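You operate a simulated robot arm through the tools that you are given. There is no shell and no other tool. Be economical: measure what you need, move in short steps, check, and stop when the job is done.

The job below is to be done with a simulated robot arm. You get a single attempt, and the scene is never put back.

TASK
Stack the paper parcel that says "Quenbrik" from the bench top on top of the paper parcel marked "Zhelvik".

The check looks at the end state, three seconds after you hand in, the way a careful person would. Anything else that was tipped, shoved, dropped, spilled or broken makes it a failure.

THE ROBOT
A 7-joint arm with a two-finger parallel gripper, fixed in place. Base frame: the origin is at the foot of the arm, x ahead of it, y to its left, z up; the work surface is at about z = 0. Readings come in mm, rad, newtons and seconds.
With the tool pointing down near the work surface it reaches from about 220 to 580 mm from the base axis. Its first joint turns from -1.152 to 1.152 rad. Payload 2.5 kg.
The tool frame sits at the grasp point between the pads (the TCP): z along the fingers, y along the line on which they close. The tips reach 23 mm beyond it. The gripper opens to 94 mm. The fingers are 38 mm wide and 10 mm thick; the gripper's body (54 by 96 mm) begins 39 mm behind the TCP.
Orientation is told as [roll, pitch, yaw] about the base's x, y, z axes, in that order, counted from this pose: with the fingers straight down and closing along the base's y, the tool's x points along the base's -x, its y along +y and its z along -z.

THE INTERFACE
- The arm moves only by the tool jog_arm. Its arguments are lists of equal length, an entry for each row: "translation": the shift along the base's x, y, z in units of 20 mm (1.0 is 20 mm), a list of three; "spin": the turn about the base's z in units of 5 degrees (1.0 is 5 degrees); "claw": the gripper command, from -1 (fully open) to 1 (shut), values between in proportion. In form: {"translation": [[dx, dy, dz], ...], "spin": [spin, ...], "claw": [claw, ...]}. A call has 1 to 10 rows; each row shifts and turns the commanded pose from where the row before left it. A call with a number of a shift or a turn outside -1 to 1 is refused whole. Each row takes 0.2 s and may step no farther than 50 mm and 0.15 rad from the row before; otherwise, or with a gripper value out of range, the whole call is refused. Where a pose cannot be reached the arm comes as near as it can. A force on the tool above 40 N (or 10 N above the force at the start of the call, whichever is more), or a blocked arm, ends the call early, and 0.2 s more pass. The fingers move at their own pace (about 108 mm/s each) and stop on an object; they squeeze with about 24 N. The grip force told is the motor's: it shows also when the fingers shut on nothing. Time passes only in rows, and 0.2 s behind the last, so rows that do not move let the fingers close. The reply holds the time, the measured pose of the TCP, the force on the tool along the base axes, the opening and the grip force, in the units named above and with some noise.
- Cameras (640 x 400 px; columns grow to the right, rows downward): "scene" is fixed at [129.8, -416.3, 540.1]; the picture's right is [0.80, -0.61, 0.00], its down [-0.35, -0.46, -0.82] and it looks along [0.50, 0.65, -0.57] (base axes); focal length 298 px, centre (320, 200). "wrist" rides on the gripper at [-39, 0, -44] in the tool frame; the picture's right is [0.00, -1.00, 0.00], its down [0.97, 0.00, -0.24] and it looks along [0.24, 0.00, 0.97] (tool axes); focal length 218 px, centre (320, 200).
- capture(camera): a new picture of that camera. The clock stands still meanwhile.
- probe_pixels(camera, pixels): for up to 12 pixels [column, row] of the newest picture of that camera ("zoom" is the newest enlarged one), the place [x, y, z] in the base frame of the surface seen there, good to about 2 mm, but the place of the scene camera against the robot may be out by one fixed shift of up to 12 mm in any direction. The clock stands still meanwhile.
- enlarge(camera, box): a new picture of the part [left, top, right, bottom] of that camera's present view, enlarged. The clock stands still meanwhile.
- finish_job(): hands the job in; it is judged then, once.

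Work in short steps. Measure before you move; look again where a grasp or a placing could have gone wrong, and mend it. You have 60 turns and 22 pictures in all, those below and enlarged ones among them. Open the gripper and draw the arm clear of the work before you hand the job in, unless the task says otherwise; then end with one line.

The tools are called after "Request:" by a JSON object that holds its "method" and its "body". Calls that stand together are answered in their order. jog_arm: Moves the arm, as the interface text tells. Its arguments: {"type":"object","properties":{"translation":{"type":"array"},"spin":{"type":"array"},"claw":{"type":"array"}},"required":["translation","spin","claw"]} The other tools are called the same way: capture (camera) takes a picture; probe_pixels (camera, pixels) gives the place of the surface under pixels of a picture; enlarge (camera, box) takes an enlarged picture of a part of a camera's view; finish_job () hands the job in.

At the start:

```text
t: 0.0
tool_pos: [351.3, -72.0, 365.3]
ee_rot: [0.0, 0.0, -0.002]
force: [-0.3, -0.9, -0.8]
grip_width: 94.3
finger_force: 0.0
```

scene: 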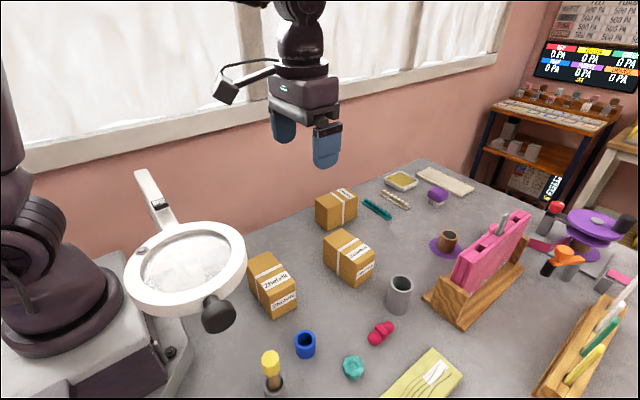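
wrist: 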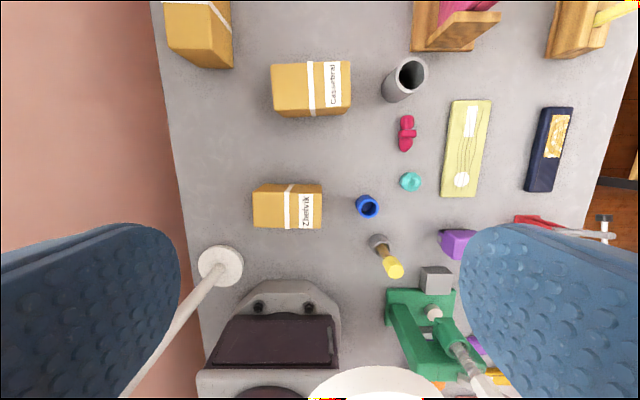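

The scene shows three parcels near (272,284), (348,257) and (336,209). I'll enlarge them to read the labels.

Request:
{"method": "enlarge", "body": {"camera": "scene", "box": [230, 170, 430, 330]}}

Request:
{"method": "enlarge", "body": {"camera": "wrist", "box": [150, 0, 450, 240]}}

```text
2.50 times, centred on (330, 250) of scene
```

zoom: 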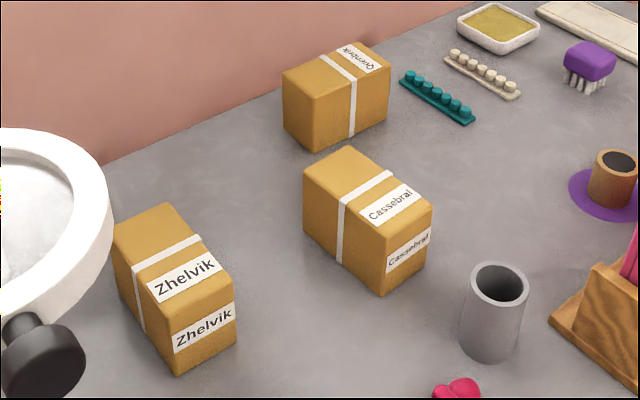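

```text
1.67 times, centred on (300, 120) of wrist
```

zoom: 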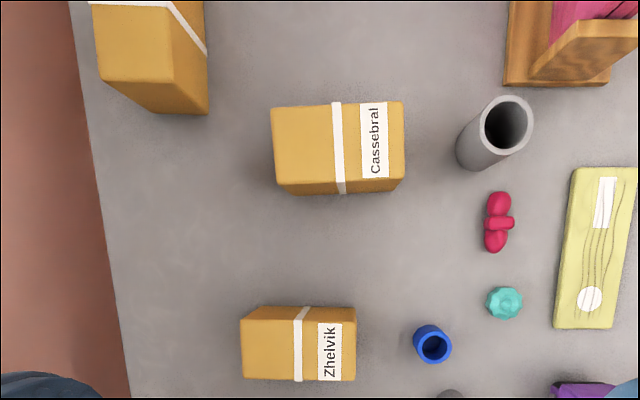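

The far parcel at scene (336,209) is Quenbrik and the one at (272,284) is Zhelvik. I'll probe the tops and sides of both in both cameras.

Request:
{"method": "probe_pixels", "body": {"camera": "scene", "pixels": [[318, 199], [346, 190], [355, 197], [328, 206], [337, 198], [343, 220], [250, 261], [267, 253], [293, 288], [272, 298], [270, 275], [327, 232]]}}

Request:
{"method": "probe_pixels", "body": {"camera": "zoom", "pixels": [[250, 324], [250, 374], [350, 374], [350, 326], [270, 350], [350, 312], [278, 112], [398, 108], [400, 175], [280, 180], [103, 75], [170, 75]]}}

```text
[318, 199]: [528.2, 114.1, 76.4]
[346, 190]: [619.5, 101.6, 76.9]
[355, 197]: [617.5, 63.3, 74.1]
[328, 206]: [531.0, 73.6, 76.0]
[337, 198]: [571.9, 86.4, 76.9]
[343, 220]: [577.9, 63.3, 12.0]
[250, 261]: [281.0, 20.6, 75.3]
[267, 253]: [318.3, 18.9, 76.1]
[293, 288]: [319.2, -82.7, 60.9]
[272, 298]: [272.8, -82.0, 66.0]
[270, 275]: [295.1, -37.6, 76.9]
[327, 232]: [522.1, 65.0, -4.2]
```

```text
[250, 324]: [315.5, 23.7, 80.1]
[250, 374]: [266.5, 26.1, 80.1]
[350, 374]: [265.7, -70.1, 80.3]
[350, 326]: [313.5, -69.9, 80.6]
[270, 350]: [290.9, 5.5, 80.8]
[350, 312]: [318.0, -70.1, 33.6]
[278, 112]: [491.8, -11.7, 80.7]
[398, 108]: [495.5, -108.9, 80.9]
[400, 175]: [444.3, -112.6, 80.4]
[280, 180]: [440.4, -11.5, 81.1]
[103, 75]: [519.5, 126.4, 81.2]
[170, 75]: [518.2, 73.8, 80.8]
```

Quenbrik is about 100×52×80 with its centre near (567,97). Zhelvik's is near (290,-23). The magnifier at scene (185,270) stands near Zhelvik, so I'll measure it for clearance.

Request:
{"method": "probe_pixels", "body": {"camera": "scene", "pixels": [[241, 268], [232, 240], [187, 227], [130, 285], [185, 312], [234, 295], [217, 315], [230, 325], [165, 215], [145, 180], [156, 205]]}}

Request:
{"method": "jog_arm", "body": {"translation": [[1, 1, 0], [1, 1, 0], [1, 1, 0], [1, 1, 0], [1, 1, 0], [1, 1, 0], [1, 1, 0], [0.5, 1, 0], [0, 0, 0]], "spin": [0, 0, 0, 0, 0, 0, 0, 0, 0], "claw": [-1, -1, -1, -1, -1, -1, -1, -1, -1]}}

```text
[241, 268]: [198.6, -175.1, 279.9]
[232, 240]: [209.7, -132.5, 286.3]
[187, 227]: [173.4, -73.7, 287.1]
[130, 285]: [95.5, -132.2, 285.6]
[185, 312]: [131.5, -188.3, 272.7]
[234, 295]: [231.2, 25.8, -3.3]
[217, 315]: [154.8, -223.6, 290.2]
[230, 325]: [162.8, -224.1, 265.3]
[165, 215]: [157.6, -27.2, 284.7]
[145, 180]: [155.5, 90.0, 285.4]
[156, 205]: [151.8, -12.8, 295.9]
```

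```text
t: 2.0
tool_pos: [500.6, 88.1, 365.6]
ee_rot: [0.002, 0.001, 0.001]
force: [0.2, 0.7, 0.3]
grip_width: 94.0
finger_force: 0.0
```

The ring sits at z≈285 and reaches x≈210, so I must stay wary when placing. Next is a wrist picture over Quenbrik.

Request:
{"method": "capture", "body": {"camera": "wrist"}}

```text
17 pictures are left
```

wrist: 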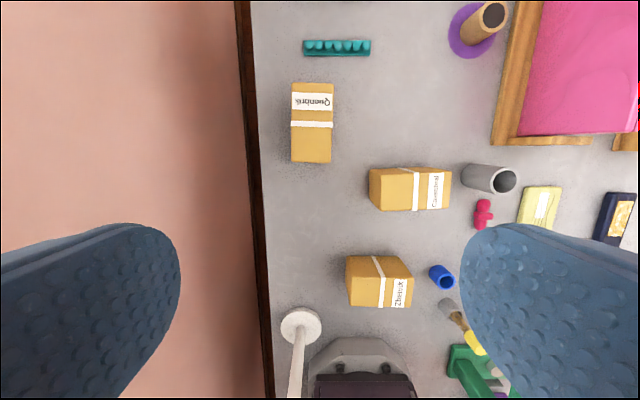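

Quenbrik is at wrist (312,123), nearly aligned with x. I'll probe its corners, the wall and the table.

Request:
{"method": "probe_pixels", "body": {"camera": "wrist", "pixels": [[294, 86], [331, 86], [293, 160], [329, 160], [312, 123], [310, 90], [312, 158], [262, 130], [235, 130], [150, 130], [292, 123], [331, 123]]}}

Request:
{"method": "enlarge", "body": {"camera": "wrist", "box": [264, 70, 360, 170]}}

```text
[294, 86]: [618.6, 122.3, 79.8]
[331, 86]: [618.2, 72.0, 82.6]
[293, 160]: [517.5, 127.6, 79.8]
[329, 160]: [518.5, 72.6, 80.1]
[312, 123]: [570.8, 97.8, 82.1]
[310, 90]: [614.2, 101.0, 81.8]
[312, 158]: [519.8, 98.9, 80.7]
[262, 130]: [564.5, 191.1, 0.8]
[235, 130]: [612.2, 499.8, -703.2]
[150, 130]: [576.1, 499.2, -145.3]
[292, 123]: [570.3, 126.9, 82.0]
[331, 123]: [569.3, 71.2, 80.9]
```

```text
4.00 times, centred on (312, 120) of wrist
```

zoom: 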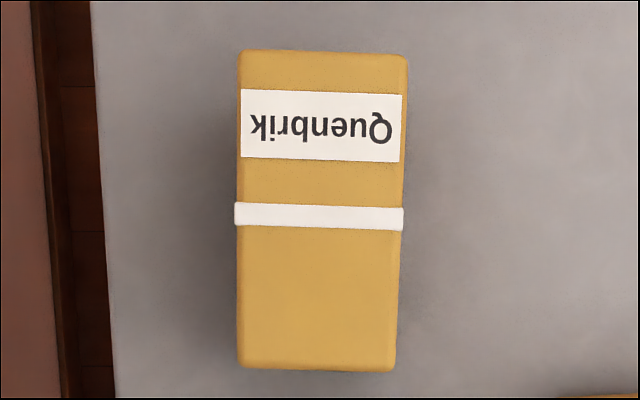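

Quenbrik's centre is about (569,98), turned about -2° with width ≈54. I'll descend above it to z≈125 with the gripper open.

Request:
{"method": "jog_arm", "body": {"translation": [[1, 0.5, -1], [1, 0, -1], [1, 0, -1], [0.2, 0, -1], [0, 0, -1], [0, 0, -1], [0, 0, -1], [0, 0, -1], [0, 0, -1], [0, 0, -1]], "spin": [-0.4, 0, 0, 0, 0, 0, 0, 0, 0, 0], "claw": [-1, -1, -1, -1, -1, -1, -1, -1, -1, -1]}}

Request:
{"method": "jog_arm", "body": {"translation": [[0, 0, -1], [0, 0, -1], [0, 0, 0]], "spin": [0, 0, 0], "claw": [-1, -1, -1]}}

Request:
{"method": "capture", "body": {"camera": "wrist"}}

```text
t: 4.2
tool_pos: [564.7, 96.7, 165.8]
ee_rot: [0.0, 0.0, -0.036]
force: [-0.4, -0.4, 0.9]
grip_width: 94.1
finger_force: 0.1
```

```text
t: 5.0
tool_pos: [563.8, 97.6, 126.0]
ee_rot: [0.0, 0.001, -0.034]
force: [0.7, -0.5, 0.2]
grip_width: 93.9
finger_force: 0.1
```

```text
15 pictures are left
```

wrist: 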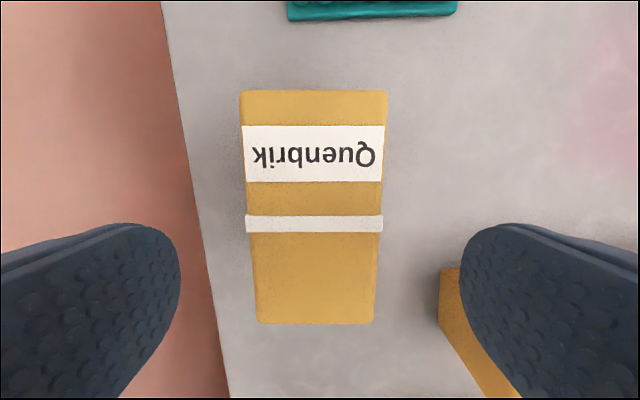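

The parcel is square in view, with columns 243–387 and its centre about 2 mm toward +y. I'll lower to z≈53 and close.

Request:
{"method": "jog_arm", "body": {"translation": [[0, 0.1, -1], [0, 0, -1], [0, 0, -1], [0, 0, -0.65], [0, 0, 0]], "spin": [0, 0, 0, 0, 0], "claw": [-1, -1, -1, -1, -1]}}

Request:
{"method": "jog_arm", "body": {"translation": [[0, 0, 0], [0, 0, 0], [0, 0, 0], [0, 0, 0]], "spin": [0, 0, 0, 0], "claw": [1, 1, 1, 1]}}

```text
t: 6.2
tool_pos: [563.8, 100.0, 52.6]
ee_rot: [-0.002, 0.001, -0.035]
force: [0.1, 0.4, -0.8]
grip_width: 94.4
finger_force: 0.1
```

```text
t: 7.2
tool_pos: [564.5, 99.6, 53.4]
ee_rot: [0.0, 0.002, -0.036]
force: [0.1, 0.8, 0.7]
grip_width: 59.9
finger_force: 23.3
```

The fingers stopped at 60 mm with 23 N, so I'm holding the parcel. I'll lift straight up and check it.

Request:
{"method": "jog_arm", "body": {"translation": [[0, 0, 0.3], [0, 0, 0.5], [0, 0, 1], [0, 0, 1], [0, 0, 1], [0, 0, 1], [0, 0, 1], [0, 0, 1], [0, 0, 1], [0, 0, 0]], "spin": [0, 0, 0, 0, 0, 0, 0, 0, 0, 0], "claw": [1, 1, 1, 1, 1, 1, 1, 1, 1, 1]}}

Request:
{"method": "capture", "body": {"camera": "scene"}}

Request:
{"method": "capture", "body": {"camera": "wrist"}}

```text
t: 9.4
tool_pos: [562.8, 99.7, 208.8]
ee_rot: [0.001, 0.0, -0.036]
force: [0.8, -0.1, -2.4]
grip_width: 60.0
finger_force: 24.5
```

```text
14 pictures are left
```

scene: 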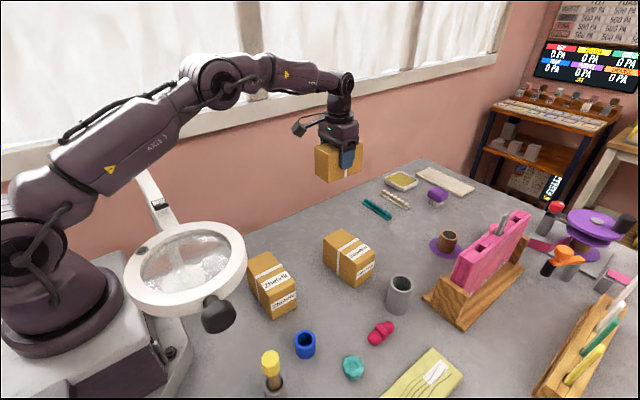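

```text
13 pictures are left
```

wrist: 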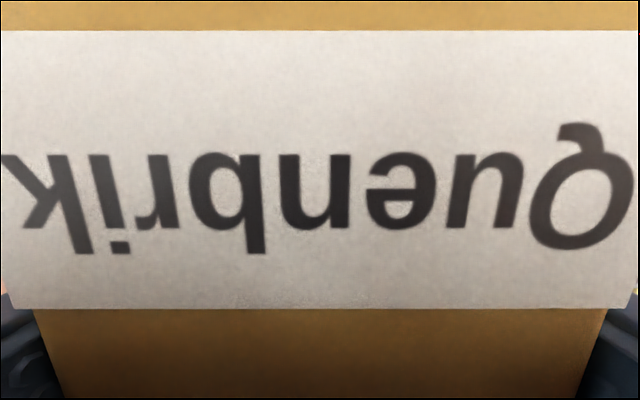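

The parcel is held level and the arm's links are high over the magnifier. I'll carry it toward Zhelvik, turning -90° on the way, half first.

Request:
{"method": "jog_arm", "body": {"translation": [[-0.756, -0.325, 0], [-0.756, -0.325, 0], [-0.756, -0.325, 0], [-0.756, -0.325, 0], [-0.756, -0.325, 0], [-0.756, -0.325, 0], [-0.756, -0.325, 0], [-0.756, -0.325, 0], [-0.756, -0.325, 0]], "spin": [-1, -1, -1, -1, -1, -1, -1, -1, -1], "claw": [1, 1, 1, 1, 1, 1, 1, 1, 1]}}

Request:
{"method": "capture", "body": {"camera": "scene"}}

```text
t: 11.4
tool_pos: [428.6, 41.3, 209.5]
ee_rot: [-0.001, -0.001, -0.822]
force: [0.5, -0.3, -3.3]
grip_width: 59.8
finger_force: 23.9
```

```text
12 pictures are left
```

scene: 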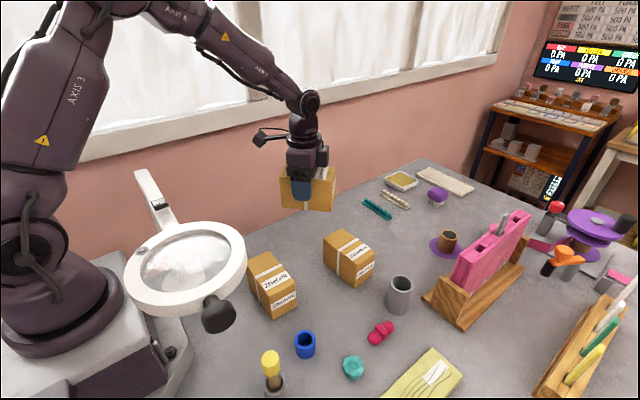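

There's a protruding bracket at (262,137) on the wrist. I'll measure it against the magnifier before going nearer.

Request:
{"method": "probe_pixels", "body": {"camera": "scene", "pixels": [[259, 139], [265, 132], [285, 130], [300, 100], [305, 160], [302, 190], [312, 205], [322, 158]]}}

```text
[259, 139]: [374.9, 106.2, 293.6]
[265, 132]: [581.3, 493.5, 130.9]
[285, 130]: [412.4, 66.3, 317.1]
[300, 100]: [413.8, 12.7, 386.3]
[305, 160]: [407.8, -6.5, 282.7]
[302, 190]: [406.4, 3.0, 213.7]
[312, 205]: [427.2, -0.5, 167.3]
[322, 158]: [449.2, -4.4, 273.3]
```

The bracket sits along tool +x, so at the final yaw it points to +y at x≈291, clear of the magnifier. I'll continue the carry and turn.

Request:
{"method": "jog_arm", "body": {"translation": [[-0.756, -0.325, 0], [-0.756, -0.325, 0], [-0.756, -0.325, 0], [-0.756, -0.325, 0], [-0.756, -0.325, 0], [-0.756, -0.325, 0], [-0.756, -0.325, 0], [-0.756, -0.325, 0], [-0.756, -0.325, 0], [0, 0, 0]], "spin": [-1, -1, -1, -1, -1, -1, -1, -1, -1, 0], "claw": [1, 1, 1, 1, 1, 1, 1, 1, 1, 1]}}

Request:
{"method": "capture", "body": {"camera": "scene"}}

Request:
{"method": "enlarge", "body": {"camera": "scene", "box": [190, 140, 350, 330]}}

```text
t: 13.6
tool_pos: [292.7, -17.2, 209.7]
ee_rot: [0.0, -0.001, -1.609]
force: [-0.4, -0.3, -1.8]
grip_width: 60.0
finger_force: 23.9
```

```text
11 pictures are left
```

scene: 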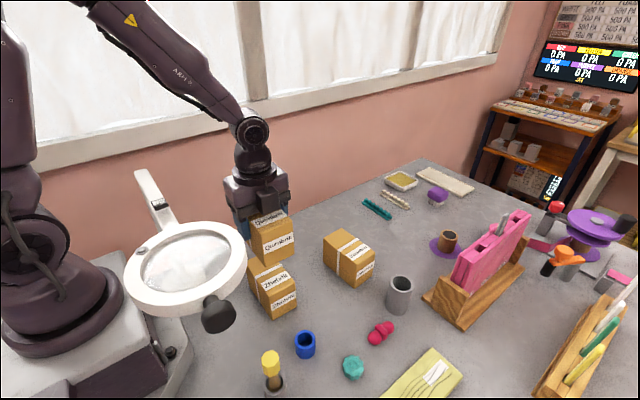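

```text
2.11 times, centred on (270, 235) of scene
```

zoom: 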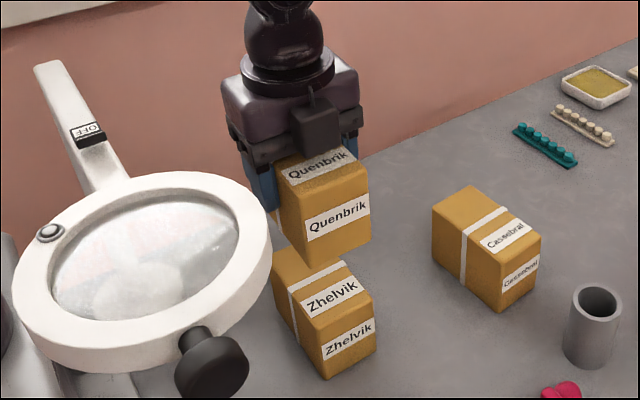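

Quenbrik hangs above Zhelvik, both labels facing the same way. I'll compare their front faces with the same camera to fine-tune the alignment.

Request:
{"method": "probe_pixels", "body": {"camera": "zoom", "pixels": [[306, 235], [338, 217], [366, 205], [306, 220], [366, 235], [323, 344], [348, 340], [372, 325], [325, 360], [313, 312], [300, 285], [355, 288]]}}

Request:
{"method": "enlarge", "body": {"camera": "scene", "box": [235, 200, 311, 324]}}

```text
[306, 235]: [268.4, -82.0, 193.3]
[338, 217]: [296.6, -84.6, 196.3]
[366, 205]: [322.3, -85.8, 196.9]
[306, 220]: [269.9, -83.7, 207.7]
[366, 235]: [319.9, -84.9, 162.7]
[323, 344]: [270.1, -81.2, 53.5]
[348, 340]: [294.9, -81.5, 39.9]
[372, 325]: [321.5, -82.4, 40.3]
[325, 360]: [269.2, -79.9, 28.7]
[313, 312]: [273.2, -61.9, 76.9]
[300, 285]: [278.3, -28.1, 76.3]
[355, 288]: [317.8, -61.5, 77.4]
```

```text
3.23 times, centred on (273, 262) of scene
```

zoom: 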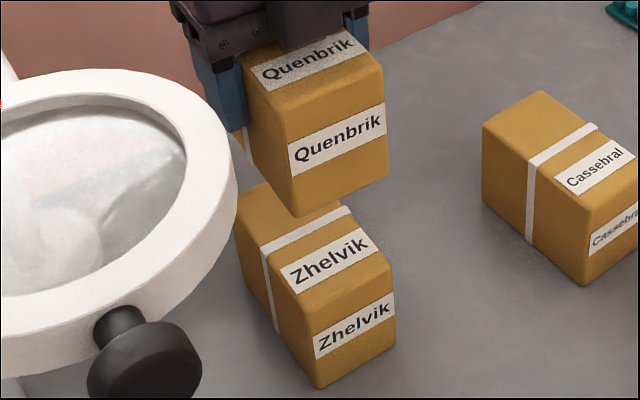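

Front faces agree: x about 268–322 for both, y -84 against -82. I'll lower 68 mm, then take fine steps watching force.

Request:
{"method": "jog_arm", "body": {"translation": [[0, 0.05, -1], [0, 0, -1], [0, 0, -1], [0, 0, -0.4], [0, 0, 0]], "spin": [0, 0, 0, 0, 0], "claw": [1, 1, 1, 1, 1]}}

Request:
{"method": "enlarge", "body": {"camera": "scene", "box": [235, 200, 311, 324]}}

```text
t: 14.8
tool_pos: [292.1, -16.6, 141.2]
ee_rot: [-0.001, 0.0, -1.606]
force: [0.3, -0.1, -2.7]
grip_width: 60.0
finger_force: 23.4
```

```text
3.23 times, centred on (273, 262) of scene
```

zoom: 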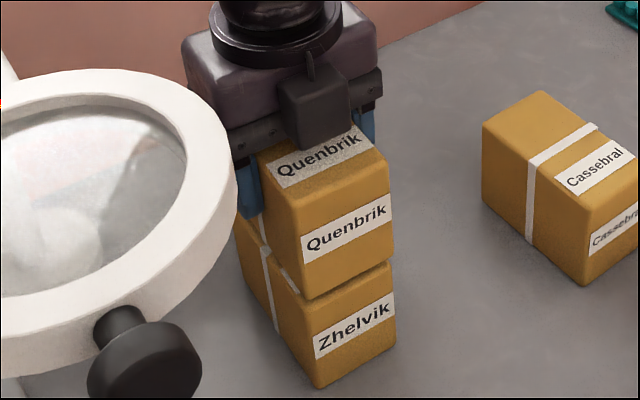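

The edges line up well with a small gap left, so I'll lower 2 mm per row until contact.

Request:
{"method": "jog_arm", "body": {"translation": [[0, 0, -0.1], [0, 0, -0.1], [0, 0, -0.1], [0, 0, 0]], "spin": [0, 0, 0, 0], "claw": [1, 1, 1, 1]}}

```text
t: 15.8
tool_pos: [293.4, -16.7, 135.1]
ee_rot: [-0.001, 0.0, -1.605]
force: [-0.4, 0.1, -2.4]
grip_width: 60.1
finger_force: 24.1
```

No contact yet, so I'll go on in 0.8 mm rows.

Request:
{"method": "jog_arm", "body": {"translation": [[0, 0, -0.04], [0, 0, -0.04], [0, 0, 0]], "spin": [0, 0, 0], "claw": [1, 1, 1]}}

```text
t: 16.6
tool_pos: [292.3, -16.2, 133.6]
ee_rot: [-0.001, -0.001, -1.606]
force: [-0.8, 0.2, -2.2]
grip_width: 59.8
finger_force: 23.4
```

Still carrying the weight (-2.2 N), so I'll keep stepping down.

Request:
{"method": "jog_arm", "body": {"translation": [[0, 0, -0.04], [0, 0, -0.04], [0, 0, 0]], "spin": [0, 0, 0], "claw": [1, 1, 1]}}

```text
t: 17.4
tool_pos: [292.5, -16.0, 132.2]
ee_rot: [-0.002, 0.0, -1.608]
force: [-6.8, -1.7, 24.0]
grip_width: 59.8
finger_force: 24.2
```

Contact at 24 N. I'll ease up 0.8 mm, then open.

Request:
{"method": "jog_arm", "body": {"translation": [[0, 0, 0.04], [0, 0, 0]], "spin": [0, 0], "claw": [1, 1]}}

Request:
{"method": "jog_arm", "body": {"translation": [[0, 0, 0], [0, 0, 0], [0, 0, 0]], "spin": [0, 0, 0], "claw": [0.2, -0.2, -0.6]}}

Request:
{"method": "enlarge", "body": {"camera": "scene", "box": [235, 200, 311, 324]}}

```text
t: 18.0
tool_pos: [292.5, -15.7, 132.5]
ee_rot: [0.001, 0.0, -1.605]
force: [0.0, -1.1, 5.7]
grip_width: 59.9
finger_force: 23.9
```

```text
t: 18.8
tool_pos: [292.1, -16.0, 133.6]
ee_rot: [-0.001, 0.002, -1.606]
force: [0.6, -0.7, -0.1]
grip_width: 75.2
finger_force: 0.1
```

```text
3.23 times, centred on (273, 262) of scene
```

zoom: 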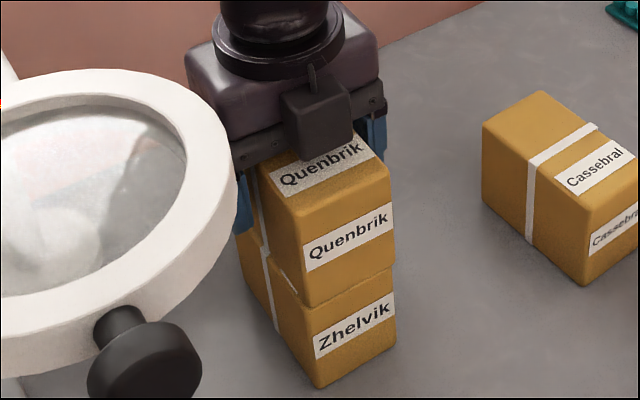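

The parcel rests aligned and the fingers are free at 75 mm. I'll open a bit more and rise straight up.

Request:
{"method": "jog_arm", "body": {"translation": [[0, 0, 0], [0, 0, 0.5], [0, 0, 1], [0, 0, 1], [0, 0, 1], [0, 0, 1], [0, 0, 1], [0, 0, 1], [0, 0, 1], [0, 0, 1]], "spin": [0, 0, 0, 0, 0, 0, 0, 0, 0, 0], "claw": [-1, -1, -1, -1, -1, -1, -1, -1, -1, -1]}}

Request:
{"method": "jog_arm", "body": {"translation": [[0.8, 0, 0.8], [0.8, 0, 0.8], [0.8, 0, 0.5], [0.5, 0, 0], [0, 0, 0]], "spin": [0, 0, 0, 0, 0], "claw": [-1, -1, -1, -1, -1]}}

Request:
{"method": "capture", "body": {"camera": "scene"}}

```text
t: 21.0
tool_pos: [293.1, -16.9, 303.9]
ee_rot: [0.0, 0.001, -1.606]
force: [0.5, 0.6, 0.9]
grip_width: 94.1
finger_force: 0.1
```

```text
t: 22.2
tool_pos: [351.1, -16.7, 344.9]
ee_rot: [0.0, 0.0, -1.606]
force: [0.4, -0.3, -0.8]
grip_width: 93.9
finger_force: 0.0
```

```text
6 pictures are left
```

scene: 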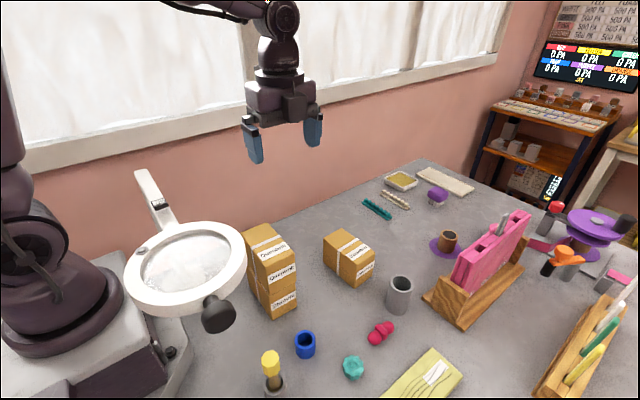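

The stack stands square at (270,270), everything else looks unmoved, and the arm is clear with the gripper open, so I'm handing in.

Request:
{"method": "finish_job", "body": {}}

```text
The job is handed in.
```

The "Quenbrik" parcel is stacked squarely on the "Zhelvik" parcel; the gripper is open, the arm is clear, and nothing else looked moved in the last picture.
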